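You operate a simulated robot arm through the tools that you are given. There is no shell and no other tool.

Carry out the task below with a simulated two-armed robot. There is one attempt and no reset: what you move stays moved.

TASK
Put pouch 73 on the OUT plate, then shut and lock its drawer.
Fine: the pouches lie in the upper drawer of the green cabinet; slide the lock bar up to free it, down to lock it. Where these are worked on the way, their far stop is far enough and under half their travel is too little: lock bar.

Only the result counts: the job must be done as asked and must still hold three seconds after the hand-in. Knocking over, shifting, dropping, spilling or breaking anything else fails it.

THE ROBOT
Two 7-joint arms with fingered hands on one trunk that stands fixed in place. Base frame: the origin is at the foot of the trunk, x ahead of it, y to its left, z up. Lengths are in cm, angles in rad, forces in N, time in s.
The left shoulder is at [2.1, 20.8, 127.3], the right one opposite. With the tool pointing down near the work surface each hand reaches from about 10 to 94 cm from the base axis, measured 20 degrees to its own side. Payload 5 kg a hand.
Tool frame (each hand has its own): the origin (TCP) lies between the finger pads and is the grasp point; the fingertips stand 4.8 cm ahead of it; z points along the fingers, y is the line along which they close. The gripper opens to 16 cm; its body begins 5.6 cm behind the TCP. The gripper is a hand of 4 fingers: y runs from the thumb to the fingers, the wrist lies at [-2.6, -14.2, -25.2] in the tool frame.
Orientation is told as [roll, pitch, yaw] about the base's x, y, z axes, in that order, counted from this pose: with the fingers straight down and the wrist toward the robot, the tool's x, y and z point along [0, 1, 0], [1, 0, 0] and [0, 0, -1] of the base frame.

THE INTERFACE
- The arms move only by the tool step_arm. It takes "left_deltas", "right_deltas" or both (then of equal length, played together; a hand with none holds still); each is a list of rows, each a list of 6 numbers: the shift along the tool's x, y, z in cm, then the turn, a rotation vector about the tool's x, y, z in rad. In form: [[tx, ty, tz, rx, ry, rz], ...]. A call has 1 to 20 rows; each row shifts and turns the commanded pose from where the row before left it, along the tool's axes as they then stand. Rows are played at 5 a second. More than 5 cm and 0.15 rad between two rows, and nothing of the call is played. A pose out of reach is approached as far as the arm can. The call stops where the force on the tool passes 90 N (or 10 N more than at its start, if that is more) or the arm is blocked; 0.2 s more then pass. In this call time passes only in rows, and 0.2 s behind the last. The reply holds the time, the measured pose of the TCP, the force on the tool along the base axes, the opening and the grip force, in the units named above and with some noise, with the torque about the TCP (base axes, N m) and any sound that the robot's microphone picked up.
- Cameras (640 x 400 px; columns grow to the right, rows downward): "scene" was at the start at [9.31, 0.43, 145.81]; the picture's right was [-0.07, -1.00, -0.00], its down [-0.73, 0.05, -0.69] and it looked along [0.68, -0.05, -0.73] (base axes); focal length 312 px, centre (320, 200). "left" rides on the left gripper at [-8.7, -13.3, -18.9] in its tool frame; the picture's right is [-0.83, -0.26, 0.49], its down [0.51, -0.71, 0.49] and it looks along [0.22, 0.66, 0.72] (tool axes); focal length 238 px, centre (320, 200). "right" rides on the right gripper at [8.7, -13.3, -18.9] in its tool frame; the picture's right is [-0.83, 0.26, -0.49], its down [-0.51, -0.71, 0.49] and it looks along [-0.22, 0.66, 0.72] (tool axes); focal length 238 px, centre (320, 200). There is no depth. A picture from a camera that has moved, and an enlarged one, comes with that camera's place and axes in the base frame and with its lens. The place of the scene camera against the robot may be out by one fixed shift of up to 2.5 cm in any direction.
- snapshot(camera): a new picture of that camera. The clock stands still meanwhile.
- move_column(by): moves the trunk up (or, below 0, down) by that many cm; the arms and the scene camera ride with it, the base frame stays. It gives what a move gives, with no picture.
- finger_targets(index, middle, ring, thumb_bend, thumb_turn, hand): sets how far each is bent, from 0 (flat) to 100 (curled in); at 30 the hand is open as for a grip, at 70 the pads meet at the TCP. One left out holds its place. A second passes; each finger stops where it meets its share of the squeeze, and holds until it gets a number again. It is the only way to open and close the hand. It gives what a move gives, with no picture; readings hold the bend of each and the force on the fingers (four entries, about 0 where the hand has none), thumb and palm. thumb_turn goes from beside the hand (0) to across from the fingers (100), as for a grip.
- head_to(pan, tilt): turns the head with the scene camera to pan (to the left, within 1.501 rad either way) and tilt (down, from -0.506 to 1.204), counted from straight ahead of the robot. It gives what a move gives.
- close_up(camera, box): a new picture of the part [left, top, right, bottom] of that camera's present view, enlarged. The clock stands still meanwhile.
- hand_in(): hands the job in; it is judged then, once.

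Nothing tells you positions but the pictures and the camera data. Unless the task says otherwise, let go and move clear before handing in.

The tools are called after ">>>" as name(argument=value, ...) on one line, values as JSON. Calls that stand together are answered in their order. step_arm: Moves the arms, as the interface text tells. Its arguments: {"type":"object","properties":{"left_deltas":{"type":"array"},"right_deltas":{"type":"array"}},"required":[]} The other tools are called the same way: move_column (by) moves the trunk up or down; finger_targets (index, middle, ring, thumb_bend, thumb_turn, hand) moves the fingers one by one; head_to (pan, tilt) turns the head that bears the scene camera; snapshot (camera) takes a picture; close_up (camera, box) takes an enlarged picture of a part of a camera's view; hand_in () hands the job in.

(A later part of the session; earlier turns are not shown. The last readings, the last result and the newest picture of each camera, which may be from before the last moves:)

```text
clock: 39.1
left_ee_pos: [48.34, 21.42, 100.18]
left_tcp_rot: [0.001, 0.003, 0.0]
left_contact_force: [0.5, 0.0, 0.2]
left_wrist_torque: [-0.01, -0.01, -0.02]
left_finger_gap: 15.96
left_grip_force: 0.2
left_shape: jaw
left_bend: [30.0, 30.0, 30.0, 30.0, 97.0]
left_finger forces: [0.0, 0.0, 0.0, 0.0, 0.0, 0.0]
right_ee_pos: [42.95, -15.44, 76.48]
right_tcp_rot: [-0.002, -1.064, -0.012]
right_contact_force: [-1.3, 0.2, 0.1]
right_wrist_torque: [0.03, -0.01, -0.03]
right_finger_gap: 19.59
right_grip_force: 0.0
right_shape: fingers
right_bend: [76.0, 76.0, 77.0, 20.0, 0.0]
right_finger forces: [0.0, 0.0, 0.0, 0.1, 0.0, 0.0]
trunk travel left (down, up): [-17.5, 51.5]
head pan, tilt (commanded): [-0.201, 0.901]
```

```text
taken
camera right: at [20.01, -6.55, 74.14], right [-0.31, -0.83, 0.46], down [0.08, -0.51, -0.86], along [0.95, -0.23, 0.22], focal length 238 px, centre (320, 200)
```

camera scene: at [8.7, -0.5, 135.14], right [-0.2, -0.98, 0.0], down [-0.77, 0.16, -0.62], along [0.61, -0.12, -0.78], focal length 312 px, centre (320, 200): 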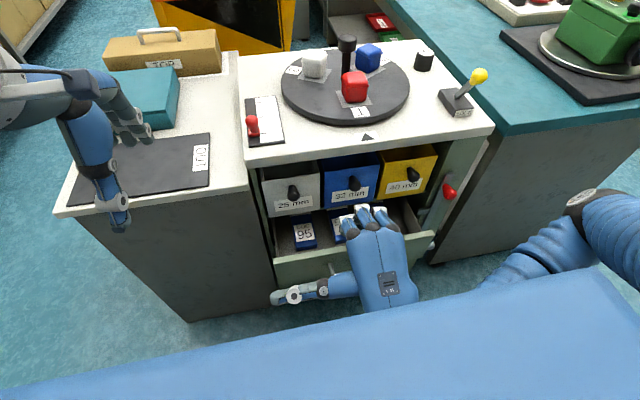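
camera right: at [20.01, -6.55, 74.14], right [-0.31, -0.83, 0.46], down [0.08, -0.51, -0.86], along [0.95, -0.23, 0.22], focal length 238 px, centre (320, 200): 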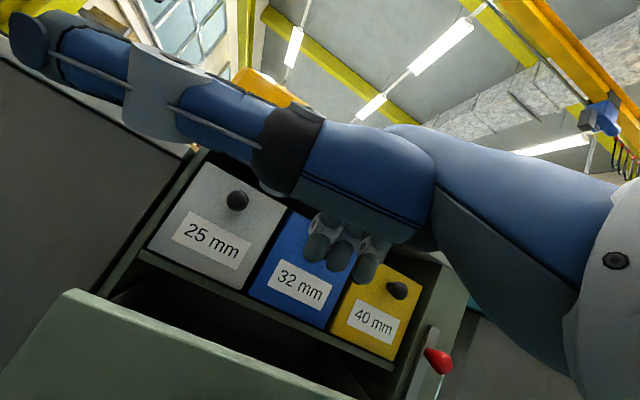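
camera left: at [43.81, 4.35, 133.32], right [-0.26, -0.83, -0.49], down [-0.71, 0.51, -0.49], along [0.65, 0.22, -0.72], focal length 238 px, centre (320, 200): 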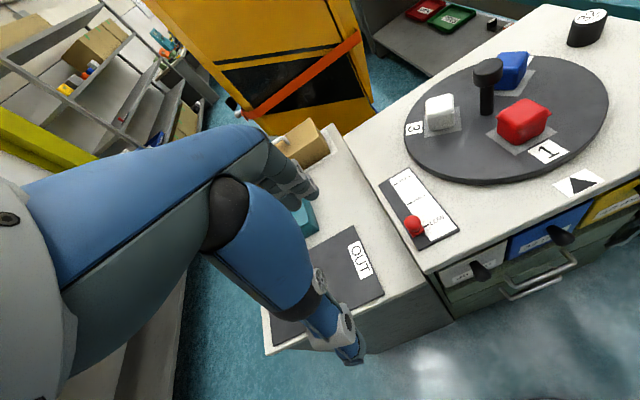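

The drawer stays open with its front near x≈46.5. I'll rotate the right hand to point down, with thumb outside and fingers inside the front panel, left of the handle (y≈-7), to pull it further.

>>> step_arm(right_deltas=[[0, 0, 0, 0.144, 0, 0], [0, 0, 0, 0.144, 0, 0], [0, 0, 0, 0.144, 0, 0], [0, 0, 0, 0.144, 0, 0], [0, 0, 0, 0.144, 0, 0], [0, 0, 0, 0.144, 0, 0], [2.1, 0.7, 0, 0, 0, 0], [2.1, 0.7, 0, 0, 0, 0], [2.1, 0.7, 0, 0, 0, 0], [2.1, 0.7, 0, 0, 0, 0]])

>>> finger_targets(hand="right", index=55, middle=55, ring=55, thumb_bend=40, thumb_turn=98)

>>> snapshot(camera="scene")

>>> snapshot(camera="right")

```text
clock: 41.3
left_ee_pos: [48.28, 21.55, 100.13]
left_tcp_rot: [-0.002, 0.004, -0.001]
left_contact_force: [-0.3, 0.2, 0.6]
left_wrist_torque: [-0.05, -0.03, 0.0]
left_finger_gap: 15.98
left_grip_force: 0.0
left_shape: jaw
left_bend: [30.0, 30.0, 30.0, 30.0, 97.0]
left_finger forces: [0.1, 0.1, 0.0, 0.0, 0.0, 0.1]
right_ee_pos: [46.97, -5.93, 75.26]
right_tcp_rot: [0.001, -0.202, -0.013]
right_contact_force: [0.4, 0.4, -0.2]
right_wrist_torque: [-0.06, 0.0, -0.05]
right_finger_gap: 19.62
right_grip_force: 0.1
right_shape: fingers
right_bend: [76.0, 76.0, 77.0, 20.0, 0.0]
right_finger forces: [0.0, 0.0, 0.0, 0.0, 0.0, 0.0]
right hand out of reach, approached as far as the arm can: row 4, 5
trunk travel left (down, up): [-17.5, 51.5]
head pan, tilt (commanded): [-0.201, 0.901]
```

```text
clock: 42.3
left_ee_pos: [48.32, 21.52, 100.22]
left_tcp_rot: [0.0, 0.002, 0.001]
left_contact_force: [-0.2, 0.6, -0.1]
left_wrist_torque: [0.0, 0.04, -0.02]
left_finger_gap: 16.0
left_grip_force: 0.0
left_shape: jaw
left_bend: [30.0, 30.0, 30.0, 30.0, 97.0]
left_finger forces: [0.1, 0.0, 0.0, 0.0, 0.0, 0.0]
right_ee_pos: [47.0, -5.88, 75.29]
right_tcp_rot: [0.001, -0.199, -0.013]
right_contact_force: [-0.3, 0.1, -0.2]
right_wrist_torque: [-0.07, 0.01, -0.02]
right_finger_gap: 10.12
right_grip_force: 0.1
right_shape: fingers
right_bend: [55.0, 55.0, 55.0, 40.0, 97.0]
right_finger forces: [0.1, 0.1, 0.0, 0.0, 0.0, 0.0]
trunk travel left (down, up): [-17.5, 51.5]
head pan, tilt (commanded): [-0.201, 0.901]
```

```text
taken
camera scene: at [8.72, -0.51, 135.14], right [-0.2, -0.98, 0.0], down [-0.77, 0.16, -0.62], along [0.61, -0.12, -0.78], focal length 312 px, centre (320, 200)
```

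scene: 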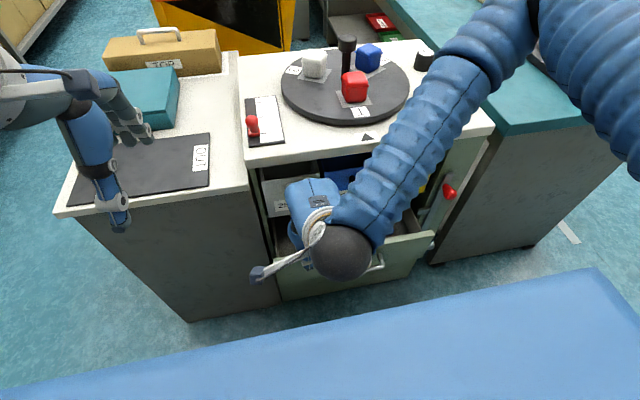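

```text
taken
camera right: at [30.26, 3.0, 91.19], right [0.14, -0.84, 0.53], down [-0.6, -0.5, -0.62], along [0.78, -0.23, -0.58], focal length 238 px, centre (320, 200)
```

right: 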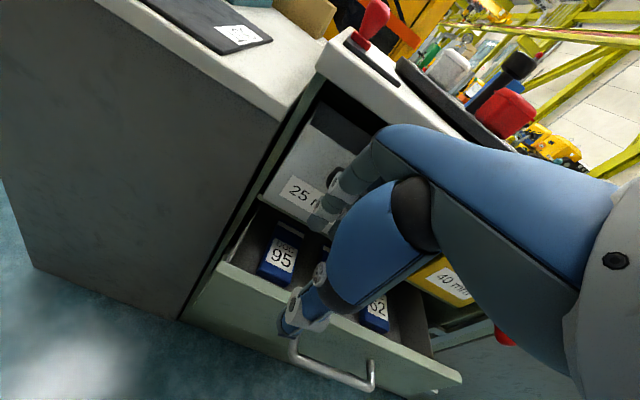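

The hand now points down over the front panel with the elbow high and clear. I'll descend so the panel's top edge sits between thumb and fingers.

>>> step_arm(right_deltas=[[0, -0.5, 2.6, 0, 0, 0], [0, -0.5, 2.6, 0, 0, 0], [0, -0.5, 2.6, 0, 0, 0]])

>>> snapshot(camera="right")

>>> snapshot(camera="scene")

```text
clock: 43.1
left_ee_pos: [48.32, 21.48, 100.12]
left_tcp_rot: [-0.002, 0.003, 0.0]
left_contact_force: [0.0, -0.2, 1.0]
left_wrist_torque: [-0.02, 0.02, 0.01]
left_finger_gap: 16.02
left_grip_force: 0.1
left_shape: jaw
left_bend: [30.0, 30.0, 30.0, 30.0, 97.0]
left_finger forces: [0.0, 0.0, 0.0, 0.0, 0.0, 0.0]
right_ee_pos: [47.2, -5.91, 67.28]
right_tcp_rot: [0.0, -0.201, -0.014]
right_contact_force: [1.0, 0.8, -0.1]
right_wrist_torque: [0.0, 0.01, -0.03]
right_finger_gap: 10.12
right_grip_force: 0.0
right_shape: fingers
right_bend: [55.0, 55.0, 55.0, 40.0, 97.0]
right_finger forces: [0.1, 0.0, 0.0, 0.0, 0.0, 0.1]
trunk travel left (down, up): [-17.5, 51.5]
head pan, tilt (commanded): [-0.201, 0.901]
```

```text
taken
camera right: at [30.37, 3.05, 83.15], right [0.14, -0.84, 0.53], down [-0.6, -0.5, -0.62], along [0.78, -0.23, -0.58], focal length 238 px, centre (320, 200)
```

right: 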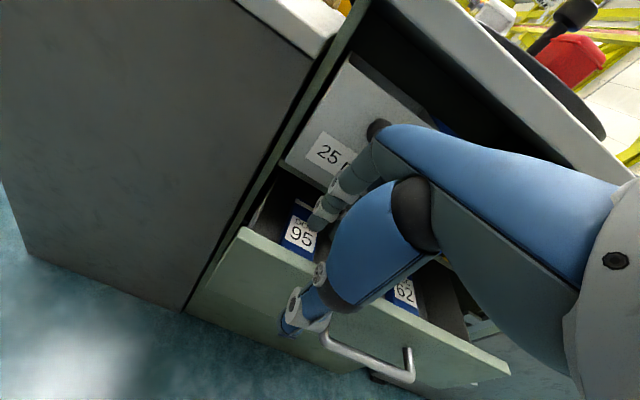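

```text
taken
camera scene: at [8.74, -0.46, 135.14], right [-0.2, -0.98, 0.0], down [-0.77, 0.16, -0.62], along [0.61, -0.12, -0.78], focal length 312 px, centre (320, 200)
```

scene: 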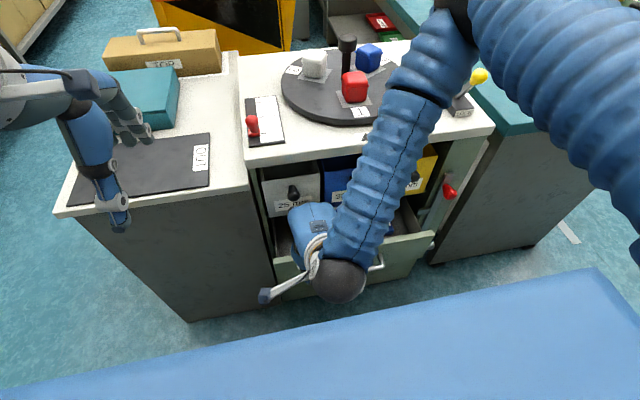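

Index finger is entering behind the panel, thumb is in front and left of the handle. I'll go down 3.5 cm more and close on the panel.

>>> step_arm(right_deltas=[[0, -0.35, 1.75, 0, 0, 0], [0, -0.35, 1.75, 0, 0, 0]])

>>> finger_targets(hand="right", index=72, middle=72, ring=72, thumb_bend=66)

>>> snapshot(camera="right")

```text
clock: 43.7
left_ee_pos: [48.21, 21.4, 100.12]
left_tcp_rot: [0.001, 0.006, 0.001]
left_contact_force: [0.9, -0.7, 0.0]
left_wrist_torque: [-0.01, 0.01, -0.01]
left_finger_gap: 15.99
left_grip_force: 0.1
left_shape: jaw
left_bend: [30.0, 30.0, 30.0, 30.0, 97.0]
left_finger forces: [0.1, 0.0, 0.0, 0.1, 0.1, 0.0]
right_ee_pos: [47.14, -6.03, 63.83]
right_tcp_rot: [0.002, -0.201, -0.014]
right_contact_force: [0.2, -0.5, -0.3]
right_wrist_torque: [-0.03, 0.01, -0.02]
right_finger_gap: 10.11
right_grip_force: 0.1
right_shape: fingers
right_bend: [55.0, 55.0, 55.0, 40.0, 97.0]
right_finger forces: [0.1, 0.0, 0.1, 0.0, 0.1, 0.0]
trunk travel left (down, up): [-17.5, 51.5]
head pan, tilt (commanded): [-0.201, 0.901]
```

```text
clock: 44.7
left_ee_pos: [48.28, 21.56, 100.06]
left_tcp_rot: [0.0, 0.004, 0.0]
left_contact_force: [1.1, -0.4, -1.1]
left_wrist_torque: [-0.02, 0.0, -0.01]
left_finger_gap: 16.02
left_grip_force: 0.1
left_shape: jaw
left_bend: [30.0, 30.0, 30.0, 30.0, 97.0]
left_finger forces: [0.0, 0.0, 0.1, 0.0, 0.1, 0.0]
right_ee_pos: [47.13, -6.02, 63.77]
right_tcp_rot: [0.0, -0.2, -0.014]
right_contact_force: [-0.7, -1.3, -5.0]
right_wrist_torque: [0.05, 0.15, 0.18]
right_finger_gap: 2.73
right_grip_force: 8.8
right_shape: fingers
right_bend: [72.0, 72.0, 71.0, 61.0, 99.0]
right_finger forces: [2.4, 2.5, 3.5, 0.1, 9.0, 0.1]
trunk travel left (down, up): [-17.5, 51.5]
head pan, tilt (commanded): [-0.201, 0.901]
```

```text
taken
camera right: at [30.49, 2.86, 79.61], right [0.15, -0.84, 0.53], down [-0.6, -0.5, -0.62], along [0.78, -0.23, -0.58], focal length 238 px, centre (320, 200)
```

right: 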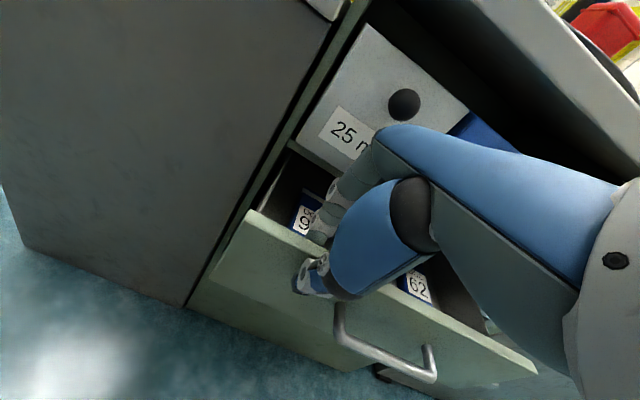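

The panel edge is gripped. Pulling the drawer toward the robot now.

>>> step_arm(right_deltas=[[0, -1.37, -0.28, 0, 0, 0], [0, -1.37, -0.28, 0, 0, 0], [0, -1.37, -0.28, 0, 0, 0], [0, -1.37, -0.28, 0, 0, 0]])

>>> snapshot(camera="right")

>>> snapshot(camera="scene")

```text
clock: 45.7
left_ee_pos: [48.29, 21.53, 100.07]
left_tcp_rot: [-0.001, 0.002, -0.001]
left_contact_force: [0.4, 0.3, 0.2]
left_wrist_torque: [0.01, 0.01, -0.05]
left_finger_gap: 15.99
left_grip_force: 0.1
left_shape: jaw
left_bend: [30.0, 30.0, 30.0, 30.0, 97.0]
left_finger forces: [0.1, 0.0, 0.0, 0.1, 0.1, 0.1]
right_ee_pos: [41.62, -6.1, 63.77]
right_tcp_rot: [0.0, -0.2, -0.013]
right_contact_force: [-0.3, 4.0, -5.5]
right_wrist_torque: [0.17, 0.12, 0.23]
right_finger_gap: 2.72
right_grip_force: 8.3
right_shape: fingers
right_bend: [72.0, 72.0, 71.0, 61.0, 99.0]
right_finger forces: [2.3, 2.5, 3.4, 0.0, 8.9, 0.0]
trunk travel left (down, up): [-17.5, 51.5]
head pan, tilt (commanded): [-0.201, 0.901]
```

```text
taken
camera right: at [24.93, 2.81, 79.63], right [0.15, -0.84, 0.53], down [-0.6, -0.5, -0.62], along [0.78, -0.23, -0.58], focal length 238 px, centre (320, 200)
```

right: 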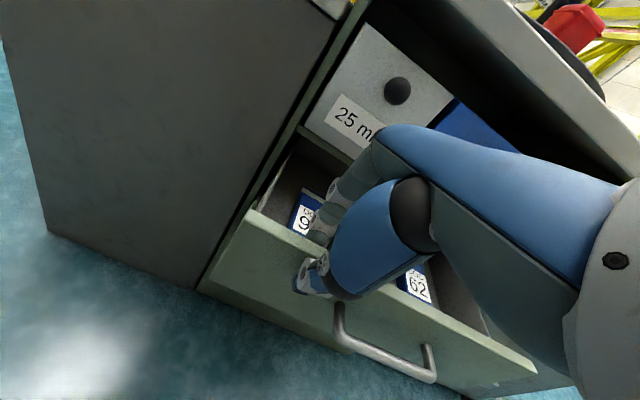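

```text
taken
camera scene: at [8.7, -0.46, 135.14], right [-0.2, -0.98, 0.0], down [-0.77, 0.16, -0.62], along [0.61, -0.12, -0.78], focal length 312 px, centre (320, 200)
```

scene: 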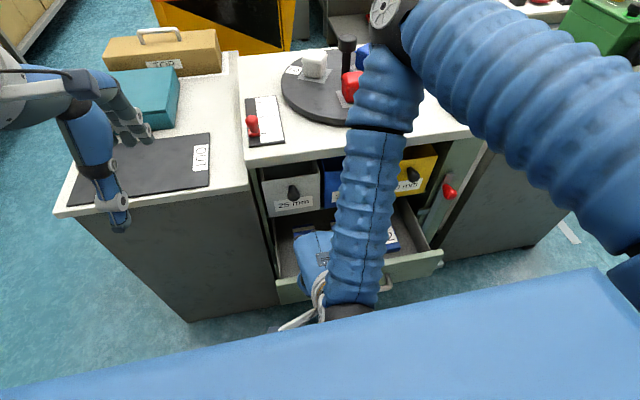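

The drawer follows smoothly (about 15–16 cm open). I'll pull a few more centimetres, cautiously.

>>> step_arm(right_deltas=[[0, -0.98, -0.2, 0, 0, 0], [0, -0.98, -0.2, 0, 0, 0], [0, -0.98, -0.2, 0, 0, 0]])

>>> snapshot(camera="scene")

```text
clock: 46.5
left_ee_pos: [48.3, 21.54, 100.08]
left_tcp_rot: [-0.001, 0.003, 0.0]
left_contact_force: [-0.2, 0.2, 0.1]
left_wrist_torque: [0.03, 0.01, -0.03]
left_finger_gap: 15.97
left_grip_force: 0.1
left_shape: jaw
left_bend: [30.0, 30.0, 30.0, 30.0, 97.0]
left_finger forces: [0.0, 0.0, 0.0, 0.1, 0.1, 0.0]
right_ee_pos: [38.58, -6.06, 63.75]
right_tcp_rot: [0.001, -0.201, -0.014]
right_contact_force: [-0.6, 1.5, -5.6]
right_wrist_torque: [0.09, 0.12, 0.22]
right_finger_gap: 2.73
right_grip_force: 8.5
right_shape: fingers
right_bend: [72.0, 72.0, 71.0, 61.0, 99.0]
right_finger forces: [2.2, 2.4, 3.2, 0.1, 8.7, 0.1]
trunk travel left (down, up): [-17.5, 51.5]
head pan, tilt (commanded): [-0.201, 0.901]
```

```text
taken
camera scene: at [8.7, -0.49, 135.14], right [-0.2, -0.98, 0.0], down [-0.77, 0.16, -0.62], along [0.61, -0.12, -0.78], focal length 312 px, centre (320, 200)
```

scene: 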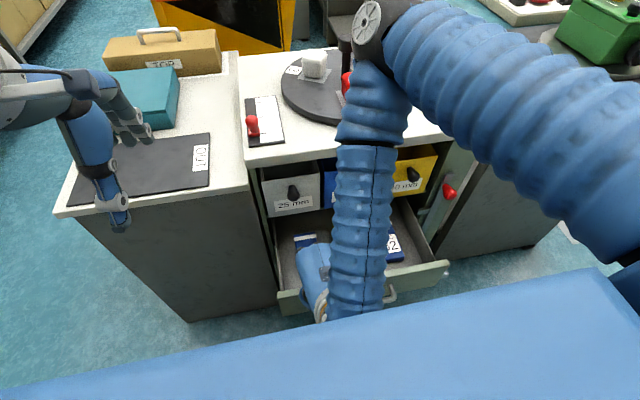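

Still moving freely. Two more centimetres at a time.

>>> step_arm(right_deltas=[[0, -0.98, -0.2, 0, 0, 0], [0, -0.98, -0.2, 0, 0, 0], [0, -0.49, -0.1, 0, 0, 0]])

>>> snapshot(camera="scene")

>>> snapshot(camera="right")

```text
clock: 47.3
left_ee_pos: [48.38, 21.45, 99.99]
left_tcp_rot: [-0.001, 0.003, 0.001]
left_contact_force: [0.6, 0.7, 0.2]
left_wrist_torque: [-0.02, -0.01, 0.0]
left_finger_gap: 15.98
left_grip_force: 0.0
left_shape: jaw
left_bend: [30.0, 30.0, 30.0, 30.0, 97.0]
left_finger forces: [0.0, 0.1, 0.0, 0.0, 0.0, 0.1]
right_ee_pos: [36.72, -6.03, 63.78]
right_tcp_rot: [0.0, -0.21, -0.02]
right_contact_force: [-0.3, 4.8, -11.1]
right_wrist_torque: [0.3, 0.07, 0.25]
right_finger_gap: 2.76
right_grip_force: 8.2
right_shape: fingers
right_bend: [72.0, 72.0, 71.0, 61.0, 99.0]
right_finger forces: [2.0, 2.4, 3.7, 0.0, 8.4, 0.0]
trunk travel left (down, up): [-17.5, 51.5]
head pan, tilt (commanded): [-0.201, 0.901]
```

```text
taken
camera scene: at [8.76, -0.47, 135.13], right [-0.2, -0.98, 0.0], down [-0.77, 0.16, -0.62], along [0.61, -0.12, -0.78], focal length 312 px, centre (320, 200)
```

scene: 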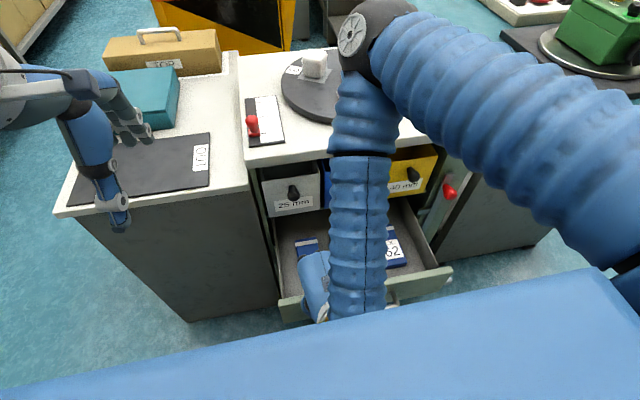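

```text
taken
camera right: at [19.84, 2.85, 79.64], right [0.14, -0.84, 0.53], down [-0.6, -0.49, -0.63], along [0.79, -0.23, -0.57], focal length 238 px, centre (320, 200)
```

right: 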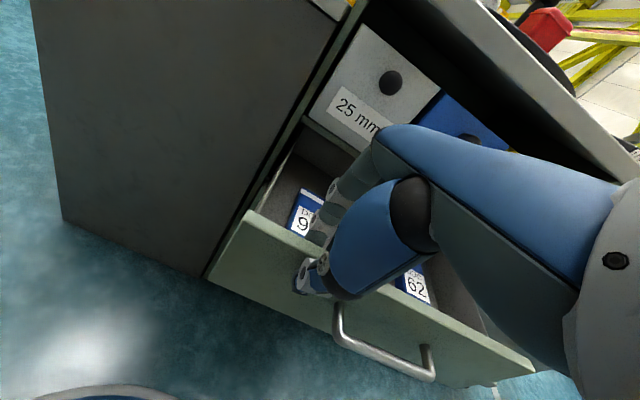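

The drawer is now ~20 cm open (force small), which exposes most of pouch 73. I'll release the panel and lift the right hand away.

>>> finger_targets(hand="right", index=55, middle=55, ring=55, thumb_bend=40)

>>> step_arm(right_deltas=[[0, 0.5, -2.45, 0, 0, 0], [0, 0.5, -2.45, 0, 0, 0], [0, 0.5, -2.45, 0, 0, 0], [0, 0.5, -2.45, 0, 0, 0], [0, 0.5, -2.45, 0, 0, 0]])

>>> snapshot(camera="scene")

>>> snapshot(camera="right")

```text
clock: 48.3
left_ee_pos: [48.34, 21.44, 100.17]
left_tcp_rot: [0.0, 0.004, 0.002]
left_contact_force: [0.4, -0.7, 0.7]
left_wrist_torque: [0.0, 0.02, 0.04]
left_finger_gap: 15.96
left_grip_force: 0.0
left_shape: jaw
left_bend: [30.0, 30.0, 30.0, 30.0, 97.0]
left_finger forces: [0.0, 0.0, 0.0, 0.1, 0.0, 0.0]
right_ee_pos: [36.43, -6.12, 63.83]
right_tcp_rot: [-0.002, -0.21, -0.017]
right_contact_force: [0.4, -0.1, 0.1]
right_wrist_torque: [0.05, 0.01, 0.01]
right_finger_gap: 10.06
right_grip_force: 0.0
right_shape: fingers
right_bend: [55.0, 55.0, 55.0, 40.0, 97.0]
right_finger forces: [0.0, 0.1, 0.0, 0.0, 0.0, 0.0]
trunk travel left (down, up): [-17.5, 51.5]
head pan, tilt (commanded): [-0.201, 0.901]
```

```text
clock: 49.7
left_ee_pos: [48.35, 21.41, 100.04]
left_tcp_rot: [0.0, 0.003, -0.001]
left_contact_force: [0.6, 0.3, 0.1]
left_wrist_torque: [-0.02, -0.01, -0.02]
left_finger_gap: 15.99
left_grip_force: 0.0
left_shape: jaw
left_bend: [30.0, 30.0, 30.0, 30.0, 97.0]
left_finger forces: [0.0, 0.0, 0.0, 0.1, 0.0, 0.0]
right_ee_pos: [42.17, -9.89, 74.0]
right_tcp_rot: [-0.086, -0.292, -0.067]
right_contact_force: [0.1, -0.7, 0.5]
right_wrist_torque: [0.04, 0.0, 0.01]
right_finger_gap: 10.1
right_grip_force: 0.0
right_shape: fingers
right_bend: [55.0, 55.0, 55.0, 40.0, 97.0]
right_finger forces: [0.0, 0.0, 0.1, 0.0, 0.0, 0.1]
right hand out of reach, approached as far as the arm can: row 5
trunk travel left (down, up): [-17.5, 51.5]
head pan, tilt (commanded): [-0.201, 0.901]
stopped in row 5 (right hand): the arm was blocked; the commanded pose is now the measured one
```

```text
taken
camera scene: at [8.72, -0.49, 135.14], right [-0.2, -0.98, 0.0], down [-0.77, 0.16, -0.62], along [0.61, -0.12, -0.78], focal length 312 px, centre (320, 200)
```

scene: 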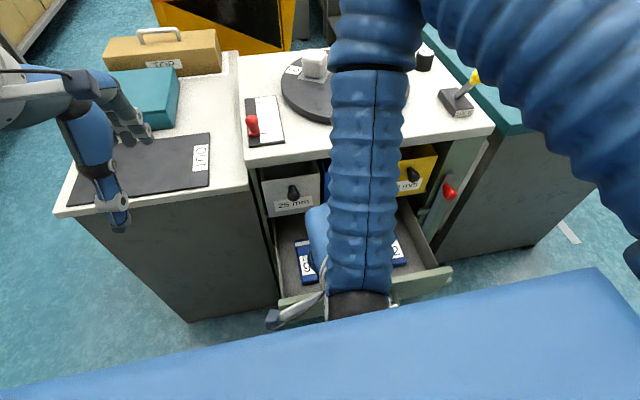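

```text
taken
camera right: at [24.91, 1.62, 87.46], right [0.03, -0.79, 0.61], down [-0.59, -0.51, -0.63], along [0.81, -0.34, -0.48], focal length 238 px, centre (320, 200)
```

right: 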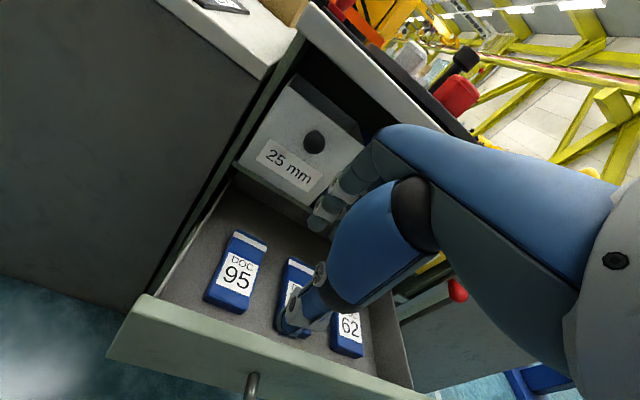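

The elbow hit its fold limit but nothing is touching. I'll swing the right hand out to the right, away from the drawer.

>>> step_arm(right_deltas=[[-3.5, 0.77, -0.6, 0, 0, 0], [-3.5, 0.77, -0.6, 0, 0, 0], [-3.5, 0.77, -0.6, 0, 0, 0], [-3.5, 0.77, -0.6, 0, 0, 0], [-3.5, 0.5, -0.6, 0, 0, 0], [-3.5, 0.5, -0.6, 0, 0, 0], [-3.5, 0.3, -0.6, 0, 0, 0], [-3.5, 0.3, -0.6, 0, 0, 0], [-3.5, 0.3, -0.6, 0, 0, 0], [-3.5, 0.3, -0.6, 0, 0, 0]])

>>> snapshot(camera="scene")

>>> snapshot(camera="right")

```text
clock: 51.9
left_ee_pos: [48.19, 21.39, 100.15]
left_tcp_rot: [0.002, 0.004, -0.002]
left_contact_force: [-1.4, -1.2, 0.1]
left_wrist_torque: [0.11, -0.04, 0.03]
left_finger_gap: 15.99
left_grip_force: 0.1
left_shape: jaw
left_bend: [30.0, 30.0, 30.0, 30.0, 97.0]
left_finger forces: [0.1, 0.0, 0.0, 0.0, 0.0, 0.0]
right_ee_pos: [48.05, -42.4, 78.43]
right_tcp_rot: [-0.085, -0.29, -0.068]
right_contact_force: [-0.1, -0.9, -0.4]
right_wrist_torque: [0.11, -0.07, 0.06]
right_finger_gap: 10.04
right_grip_force: 0.0
right_shape: fingers
right_bend: [55.0, 55.0, 55.0, 40.0, 97.0]
right_finger forces: [0.0, 0.0, 0.0, 0.0, 0.1, 0.0]
right hand out of reach, approached as far as the arm can: row 2, 3, 4, 5, 6, 7, 8
trunk travel left (down, up): [-17.5, 51.5]
head pan, tilt (commanded): [-0.201, 0.901]
```

```text
taken
camera scene: at [8.67, -0.63, 135.14], right [-0.2, -0.98, 0.0], down [-0.77, 0.16, -0.62], along [0.61, -0.12, -0.78], focal length 312 px, centre (320, 200)
```

scene: 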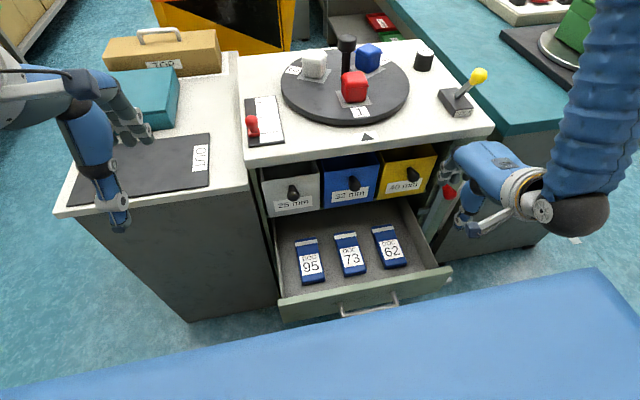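

```text
taken
camera right: at [30.88, -30.85, 91.95], right [0.04, -0.79, 0.61], down [-0.59, -0.51, -0.63], along [0.81, -0.33, -0.48], focal length 238 px, centre (320, 200)
```

right: 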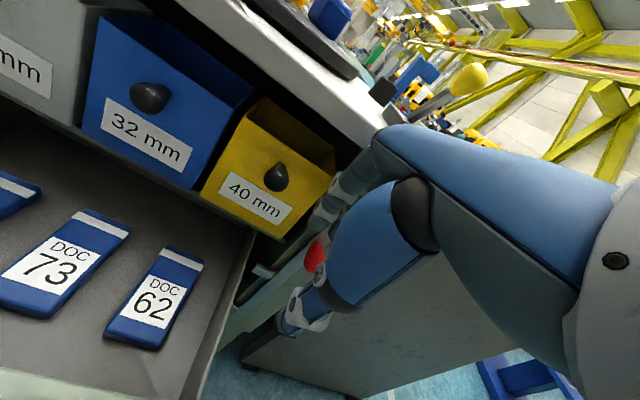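

All three pouches are now fully in the open. I'll measure pouch 73 closely.

>>> close_up(camera="scene", box=[260, 180, 470, 320])

>>> close_up(camera="right", box=[0, 140, 260, 400])

```text
2.86 times, centred on (365, 250) of scene
camera zoom: at [8.67, -0.63, 135.14], right [-0.2, -0.98, 0.0], down [-0.77, 0.16, -0.62], along [0.61, -0.12, -0.78], focal length 890 px, centre (191, 57)
```

zoom: 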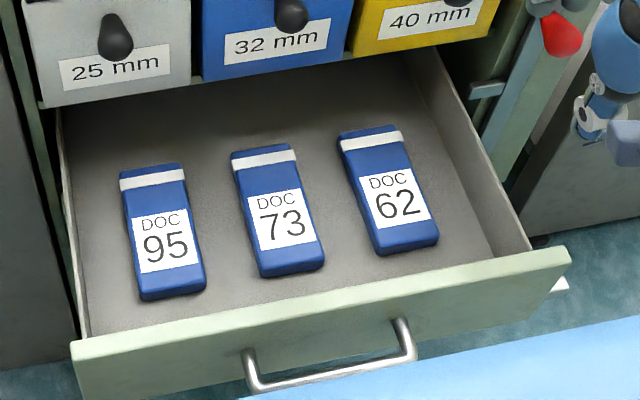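

```text
1.54 times, centred on (130, 270) of right
camera zoom: at [30.88, -30.85, 91.95], right [0.04, -0.79, 0.61], down [-0.59, -0.51, -0.63], along [0.81, -0.33, -0.48], focal length 367 px, centre (612, 92)
```

zoom: 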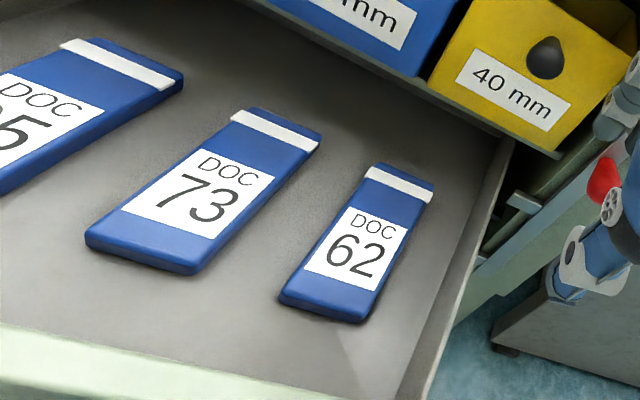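

Pouch 73 spans x≈44.1–57.4, y≈-16.2 to -22.5, top at z≈53 (about 2 cm thick); drawer front now at x≈35. I'll check how the left hand's fingers and thumb line up before grasping.

>>> close_up(camera="scene", box=[0, 40, 220, 240])

>>> snapshot(camera="left")

```text
2.00 times, centred on (110, 140) of scene
camera zoom: at [8.67, -0.63, 135.14], right [-0.2, -0.98, 0.0], down [-0.77, 0.16, -0.62], along [0.61, -0.12, -0.78], focal length 623 px, centre (740, 320)
```

zoom: 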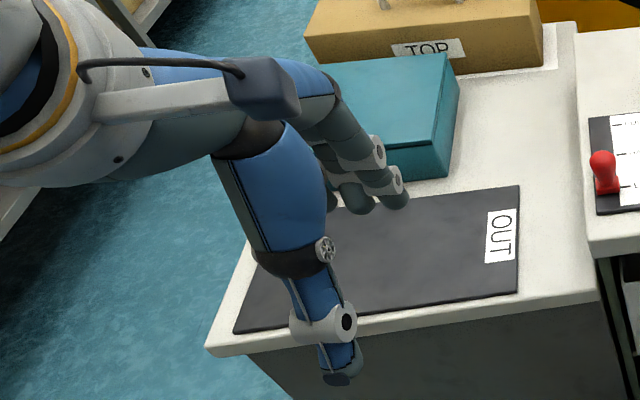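

```text
taken
camera left: at [35.09, 12.75, 119.06], right [-0.26, -0.83, -0.49], down [-0.71, 0.51, -0.49], along [0.65, 0.22, -0.72], focal length 238 px, centre (320, 200)
```

left: 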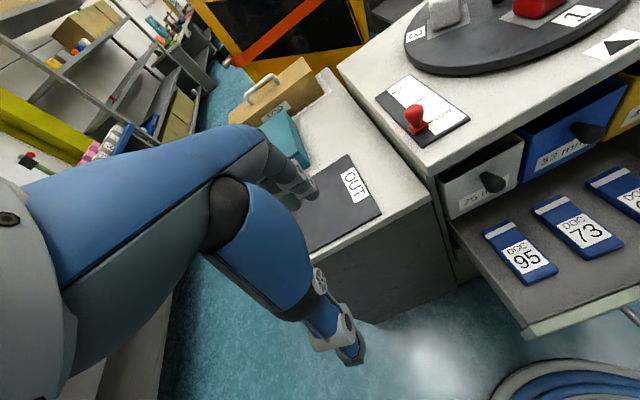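

The left thumb lies between index and middle, good for a two-finger side grip. Plan: left hand yawed -90° so thumb and fingers go down in the gaps either side of pouch 73. First I bring it across in front of the cabinet at a safe height.

>>> step_arm(left_deltas=[[-3.64, -0.52, 0.2, 0, 0, 0], [-3.64, -0.52, 0.2, 0, 0, 0], [-3.64, -0.52, 0.2, 0, 0, 0], [-3.64, -0.52, 0.2, 0, 0, 0], [-3.64, -0.52, 0.2, 0, 0, 0], [-3.64, -0.52, 0.2, 0, 0, 0], [-3.64, -0.52, 0.4, 0, 0, 0], [-3.64, -0.52, 0.4, 0, 0, 0], [-3.64, -0.52, 0.4, 0, 0, 0], [-3.64, -0.52, 0.4, 0, 0, 0]])

>>> snapshot(camera="scene")

```text
clock: 54.1
left_ee_pos: [43.13, -15.08, 97.09]
left_tcp_rot: [0.002, 0.002, 0.001]
left_contact_force: [-0.2, -0.8, -0.6]
left_wrist_torque: [0.06, 0.03, -0.01]
left_finger_gap: 15.99
left_grip_force: 0.0
left_shape: jaw
left_bend: [30.0, 30.0, 30.0, 30.0, 97.0]
left_finger forces: [0.0, 0.0, 0.0, 0.0, 0.0, 0.0]
right_ee_pos: [48.07, -42.28, 78.25]
right_tcp_rot: [-0.084, -0.289, -0.065]
right_contact_force: [0.3, -0.9, -0.5]
right_wrist_torque: [0.06, 0.0, -0.03]
right_finger_gap: 10.08
right_grip_force: 0.2
right_shape: fingers
right_bend: [55.0, 55.0, 55.0, 40.0, 97.0]
right_finger forces: [0.1, 0.0, 0.0, 0.1, 0.0, 0.1]
trunk travel left (down, up): [-17.5, 51.5]
head pan, tilt (commanded): [-0.201, 0.901]
```

```text
taken
camera scene: at [8.77, -0.62, 135.13], right [-0.2, -0.98, 0.0], down [-0.77, 0.16, -0.62], along [0.61, -0.12, -0.78], focal length 312 px, centre (320, 200)
```

scene: 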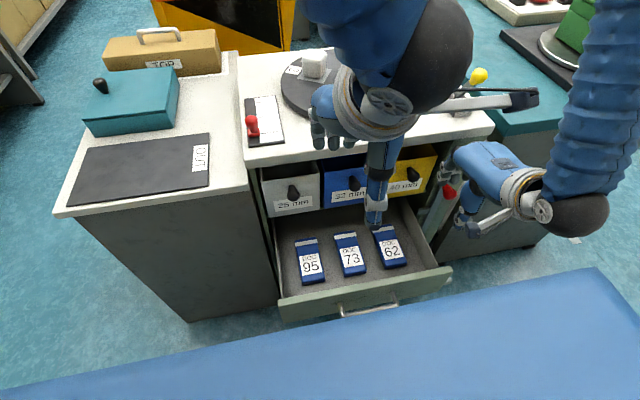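

Now I rotate the left hand a quarter turn (wrist swinging to the left) in free space.

>>> step_arm(left_deltas=[[0, 0, 0, 0, 0, 0.143], [0, 0, 0, 0, 0, 0.143], [0, 0, 0, 0, 0, 0.143], [0, 0, 0, 0, 0, 0.143], [0, 0, 0, 0, 0, 0.143], [0, 0, 0, 0, 0, 0.143], [0, 0, 0, 0, 0, 0.143], [0, 0, 0, 0, 0, 0.143], [0, 0, 0, 0, 0, 0.143], [0, 0, 0, 0, 0, 0.143], [0, 0, 0, 0, 0, 0.143]])

>>> snapshot(camera="scene")

>>> snapshot(camera="left")

```text
clock: 56.5
left_ee_pos: [43.09, -14.83, 97.26]
left_tcp_rot: [-0.004, 0.001, -1.575]
left_contact_force: [0.1, 1.3, -0.5]
left_wrist_torque: [-0.03, 0.01, 0.0]
left_finger_gap: 16.0
left_grip_force: 0.1
left_shape: jaw
left_bend: [30.0, 30.0, 30.0, 30.0, 97.0]
left_finger forces: [0.0, 0.0, 0.0, 0.0, 0.0, 0.0]
right_ee_pos: [48.08, -42.07, 78.32]
right_tcp_rot: [-0.087, -0.289, -0.065]
right_contact_force: [-0.6, 0.4, 0.2]
right_wrist_torque: [-0.02, 0.01, 0.03]
right_finger_gap: 10.1
right_grip_force: 0.0
right_shape: fingers
right_bend: [55.0, 55.0, 55.0, 40.0, 97.0]
right_finger forces: [0.0, 0.0, 0.1, 0.0, 0.0, 0.1]
trunk travel left (down, up): [-17.5, 51.5]
head pan, tilt (commanded): [-0.201, 0.901]
```

```text
taken
camera scene: at [8.78, -0.5, 135.13], right [-0.2, -0.98, 0.0], down [-0.77, 0.16, -0.62], along [0.61, -0.12, -0.78], focal length 312 px, centre (320, 200)
```

scene: 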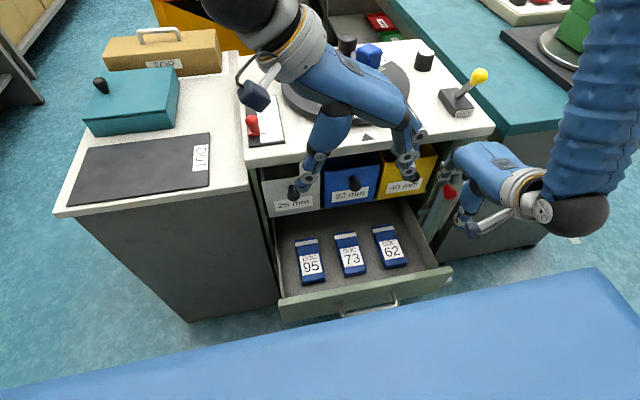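

```text
taken
camera left: at [34.64, -1.54, 116.16], right [-0.84, 0.26, -0.48], down [0.51, 0.71, -0.49], along [0.21, -0.66, -0.72], focal length 238 px, centre (320, 200)
```

left: 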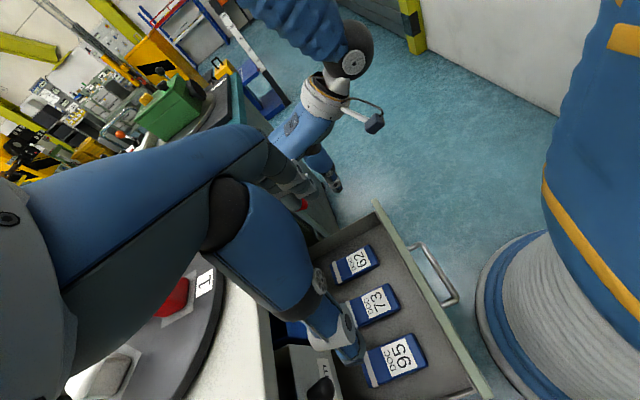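

The turn worked; now the hand faces across the pouch (thumb left, fingers right). I'll tilt it slightly, narrow the opening to about 9 cm, and descend in stages on the robot side of the pouch.

>>> finger_targets(hand="left", index=50, middle=50, ring=50, thumb_bend=50)

>>> step_arm(left_deltas=[[0, 0, 0, 0, 0.13, 0], [0, 0, 0, 0, 0.13, 0], [-1.455, 0.77, 3.45, 0, 0, 0], [-1.455, 0.77, 3.45, 0, 0, 0], [-1.455, 0.77, 3.45, 0, 0, 0]])

>>> snapshot(camera="scene")

>>> snapshot(camera="left")

```text
clock: 57.5
left_ee_pos: [43.1, -14.89, 97.42]
left_tcp_rot: [-0.003, 0.001, -1.571]
left_contact_force: [0.1, -0.2, -0.4]
left_wrist_torque: [0.01, -0.01, 0.03]
left_finger_gap: 9.17
left_grip_force: 0.0
left_shape: fingers
left_bend: [50.0, 50.0, 50.0, 50.0, 97.0]
left_finger forces: [0.0, 0.0, 0.0, 0.0, 0.0, 0.0]
right_ee_pos: [48.11, -42.27, 78.46]
right_tcp_rot: [-0.088, -0.29, -0.069]
right_contact_force: [-0.4, -0.1, 0.3]
right_wrist_torque: [0.03, 0.0, 0.02]
right_finger_gap: 10.1
right_grip_force: 0.2
right_shape: fingers
right_bend: [55.0, 55.0, 55.0, 40.0, 97.0]
right_finger forces: [0.0, 0.1, 0.0, 0.0, 0.0, 0.0]
trunk travel left (down, up): [-17.5, 51.5]
head pan, tilt (commanded): [-0.201, 0.901]
```

```text
clock: 58.7
left_ee_pos: [41.6, -17.27, 86.07]
left_tcp_rot: [0.258, -0.001, -1.571]
left_contact_force: [1.6, -1.4, 0.3]
left_wrist_torque: [0.09, 0.13, 0.0]
left_finger_gap: 9.17
left_grip_force: 0.0
left_shape: fingers
left_bend: [50.0, 50.0, 50.0, 50.0, 97.0]
left_finger forces: [0.0, 0.1, 0.0, 0.1, 0.0, 0.0]
right_ee_pos: [48.09, -42.25, 78.31]
right_tcp_rot: [-0.087, -0.288, -0.066]
right_contact_force: [0.8, 0.0, -0.4]
right_wrist_torque: [0.04, -0.01, 0.06]
right_finger_gap: 10.08
right_grip_force: 0.1
right_shape: fingers
right_bend: [55.0, 55.0, 55.0, 40.0, 97.0]
right_finger forces: [0.0, 0.1, 0.0, 0.1, 0.0, 0.0]
trunk travel left (down, up): [-17.5, 51.5]
head pan, tilt (commanded): [-0.201, 0.901]
```

```text
taken
camera scene: at [8.79, -0.61, 135.13], right [-0.2, -0.98, 0.0], down [-0.77, 0.16, -0.62], along [0.61, -0.12, -0.78], focal length 312 px, centre (320, 200)
```

scene: 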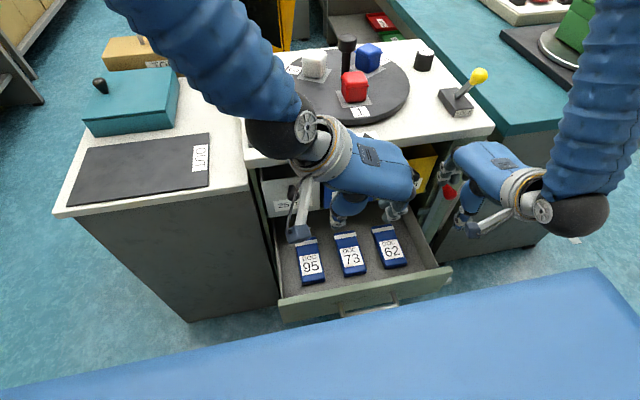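

```text
taken
camera left: at [28.54, -3.9, 102.08], right [-0.68, 0.26, -0.68], down [0.61, 0.71, -0.35], along [0.39, -0.66, -0.64], focal length 238 px, centre (320, 200)
```

left: 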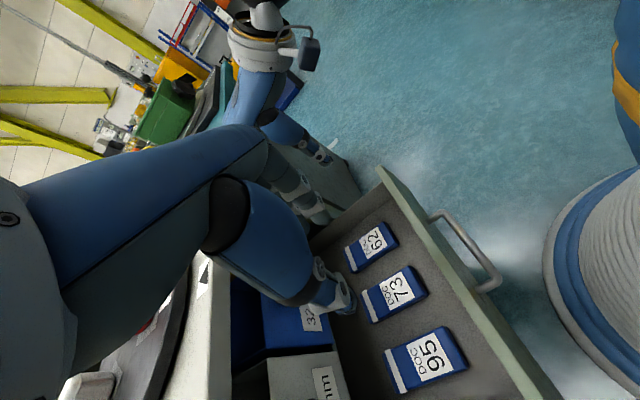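

Clear so far. Continuing down to just above the drawer's front panel height, staying on the robot side of the pouch.

>>> step_arm(left_deltas=[[-1.13, 0.42, 3.0, 0, 0, 0], [-1.13, 0.42, 3.0, 0, 0, 0], [-1.13, 0.42, 3.0, 0, 0, 0], [-1.13, 0.42, 3.0, 0, 0, 0]])

>>> snapshot(camera="scene")

>>> snapshot(camera="left")

>>> snapshot(camera="right")

```text
clock: 59.7
left_ee_pos: [40.4, -18.79, 73.43]
left_tcp_rot: [0.259, -0.001, -1.574]
left_contact_force: [0.4, -0.2, 0.5]
left_wrist_torque: [-0.01, 0.1, 0.02]
left_finger_gap: 9.18
left_grip_force: 0.1
left_shape: fingers
left_bend: [50.0, 50.0, 50.0, 50.0, 97.0]
left_finger forces: [0.0, 0.1, 0.1, 0.0, 0.1, 0.0]
right_ee_pos: [48.07, -42.25, 78.37]
right_tcp_rot: [-0.085, -0.289, -0.067]
right_contact_force: [-0.7, -0.6, -0.4]
right_wrist_torque: [0.02, 0.02, 0.01]
right_finger_gap: 10.07
right_grip_force: 0.1
right_shape: fingers
right_bend: [55.0, 55.0, 55.0, 40.0, 97.0]
right_finger forces: [0.0, 0.0, 0.0, 0.1, 0.0, 0.0]
trunk travel left (down, up): [-17.5, 51.5]
head pan, tilt (commanded): [-0.201, 0.901]
```

```text
taken
camera scene: at [8.74, -0.56, 135.13], right [-0.2, -0.98, 0.0], down [-0.77, 0.16, -0.62], along [0.61, -0.12, -0.78], focal length 312 px, centre (320, 200)
```

scene: 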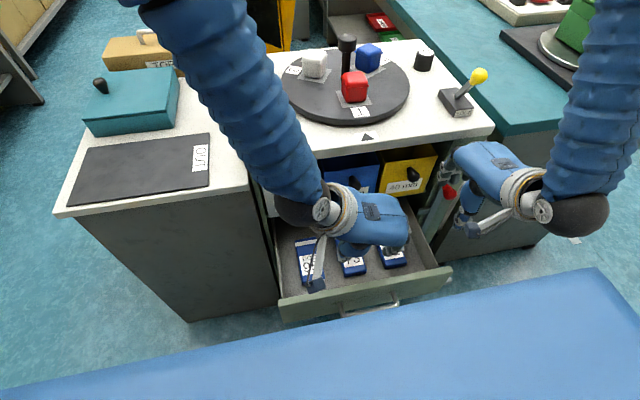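

```text
taken
camera left: at [27.3, -5.53, 89.42], right [-0.68, 0.26, -0.68], down [0.62, 0.71, -0.35], along [0.39, -0.66, -0.64], focal length 238 px, centre (320, 200)
```

left: 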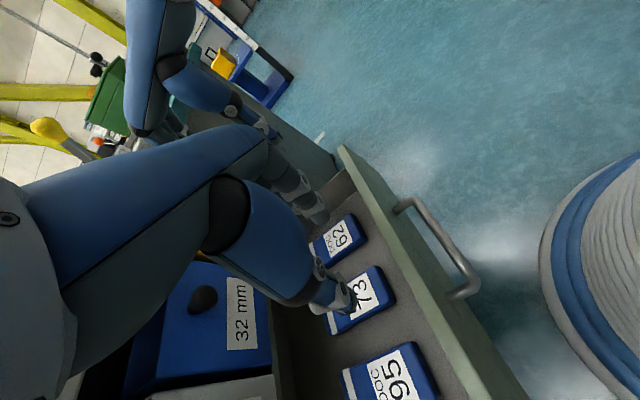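

```text
taken
camera right: at [30.9, -30.76, 91.93], right [0.04, -0.79, 0.61], down [-0.59, -0.51, -0.63], along [0.81, -0.33, -0.49], focal length 238 px, centre (320, 200)
```

right: 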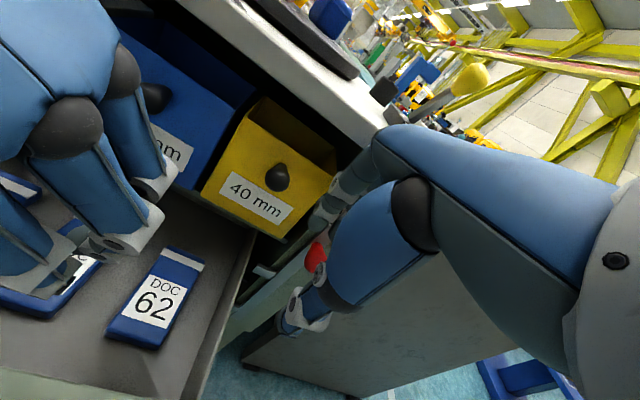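

>>> close_up(camera="left", box=[240, 140, 480, 400])

>>> close_up(camera="scene", box=[260, 180, 470, 320])

```text
1.54 times, centred on (360, 270) of left
camera zoom: at [27.3, -5.53, 89.42], right [-0.68, 0.26, -0.68], down [0.62, 0.71, -0.35], along [0.39, -0.66, -0.64], focal length 367 px, centre (258, 92)
```

zoom: 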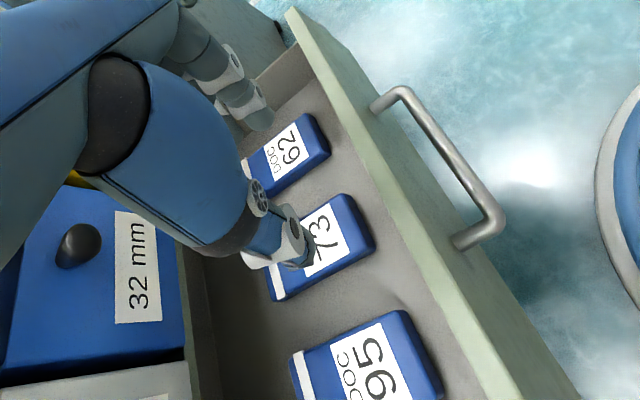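

```text
2.86 times, centred on (365, 250) of scene
camera zoom: at [8.74, -0.56, 135.13], right [-0.2, -0.98, 0.0], down [-0.77, 0.16, -0.62], along [0.61, -0.12, -0.78], focal length 890 px, centre (191, 57)
```

zoom: 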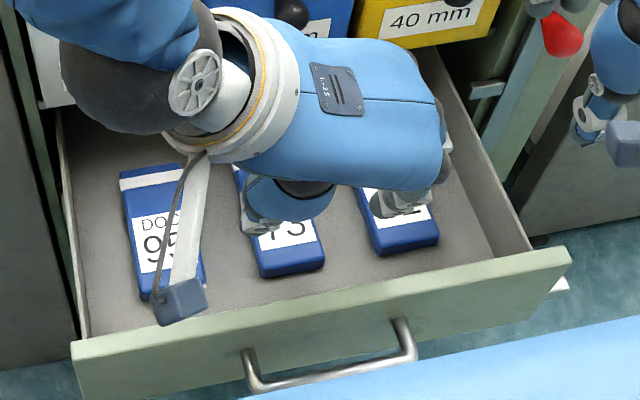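

Alignment looks right: fingers over the gap between 73 and 62, thumb over the gap between 95 and 73. Lowering to just above pouch height.

>>> step_arm(left_deltas=[[-0.865, 0.1, 3.26, 0, 0, 0], [-0.865, 0.1, 3.26, 0, 0, 0], [-0.865, 0.1, 3.26, 0, 0, 0], [-0.865, 0.1, 3.26, 0, 0, 0]])

>>> snapshot(camera="left")

>>> snapshot(camera="right")

>>> close_up(camera="scene", box=[260, 180, 470, 320])

```text
clock: 60.7
left_ee_pos: [40.32, -19.23, 59.48]
left_tcp_rot: [0.256, 0.003, -1.571]
left_contact_force: [0.3, -0.5, 0.1]
left_wrist_torque: [0.04, 0.07, 0.0]
left_finger_gap: 9.17
left_grip_force: 0.1
left_shape: fingers
left_bend: [50.0, 50.0, 50.0, 50.0, 97.0]
left_finger forces: [0.1, 0.1, 0.1, 0.1, 0.0, 0.0]
right_ee_pos: [48.0, -42.21, 78.38]
right_tcp_rot: [-0.086, -0.29, -0.067]
right_contact_force: [1.1, -0.5, 0.1]
right_wrist_torque: [0.0, 0.03, 0.0]
right_finger_gap: 10.08
right_grip_force: 0.0
right_shape: fingers
right_bend: [55.0, 55.0, 55.0, 40.0, 97.0]
right_finger forces: [0.0, 0.1, 0.0, 0.0, 0.0, 0.0]
trunk travel left (down, up): [-17.5, 51.5]
head pan, tilt (commanded): [-0.201, 0.901]
```

```text
taken
camera left: at [27.26, -5.85, 75.6], right [-0.68, 0.26, -0.68], down [0.62, 0.71, -0.35], along [0.39, -0.66, -0.64], focal length 238 px, centre (320, 200)
```

left: 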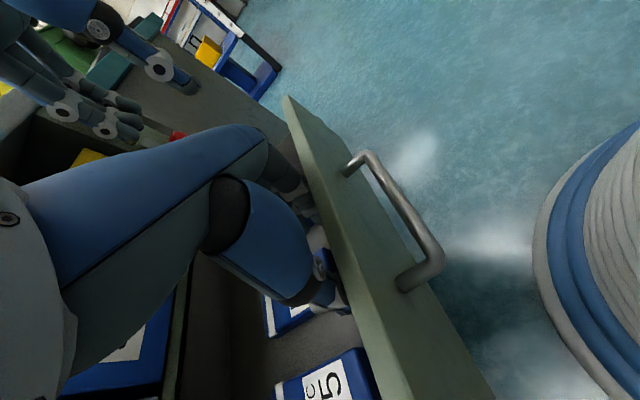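

```text
taken
camera right: at [30.91, -30.73, 91.93], right [0.04, -0.79, 0.61], down [-0.59, -0.51, -0.63], along [0.81, -0.33, -0.49], focal length 238 px, centre (320, 200)
```

right: 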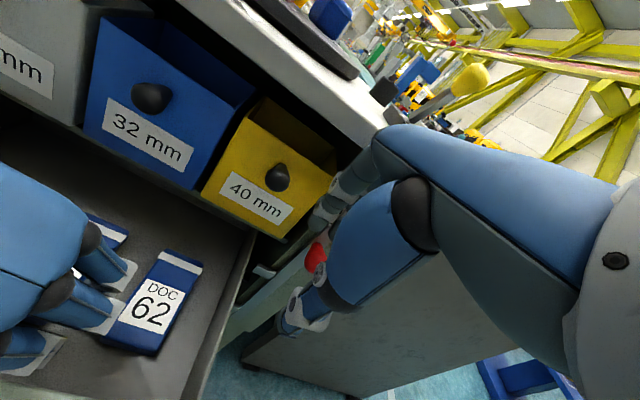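

```text
2.86 times, centred on (365, 250) of scene
camera zoom: at [8.76, -0.53, 135.13], right [-0.2, -0.98, 0.0], down [-0.77, 0.16, -0.62], along [0.61, -0.12, -0.78], focal length 890 px, centre (191, 57)
```

zoom: 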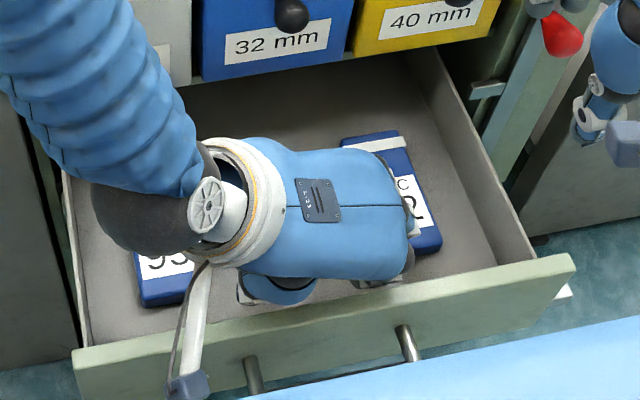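

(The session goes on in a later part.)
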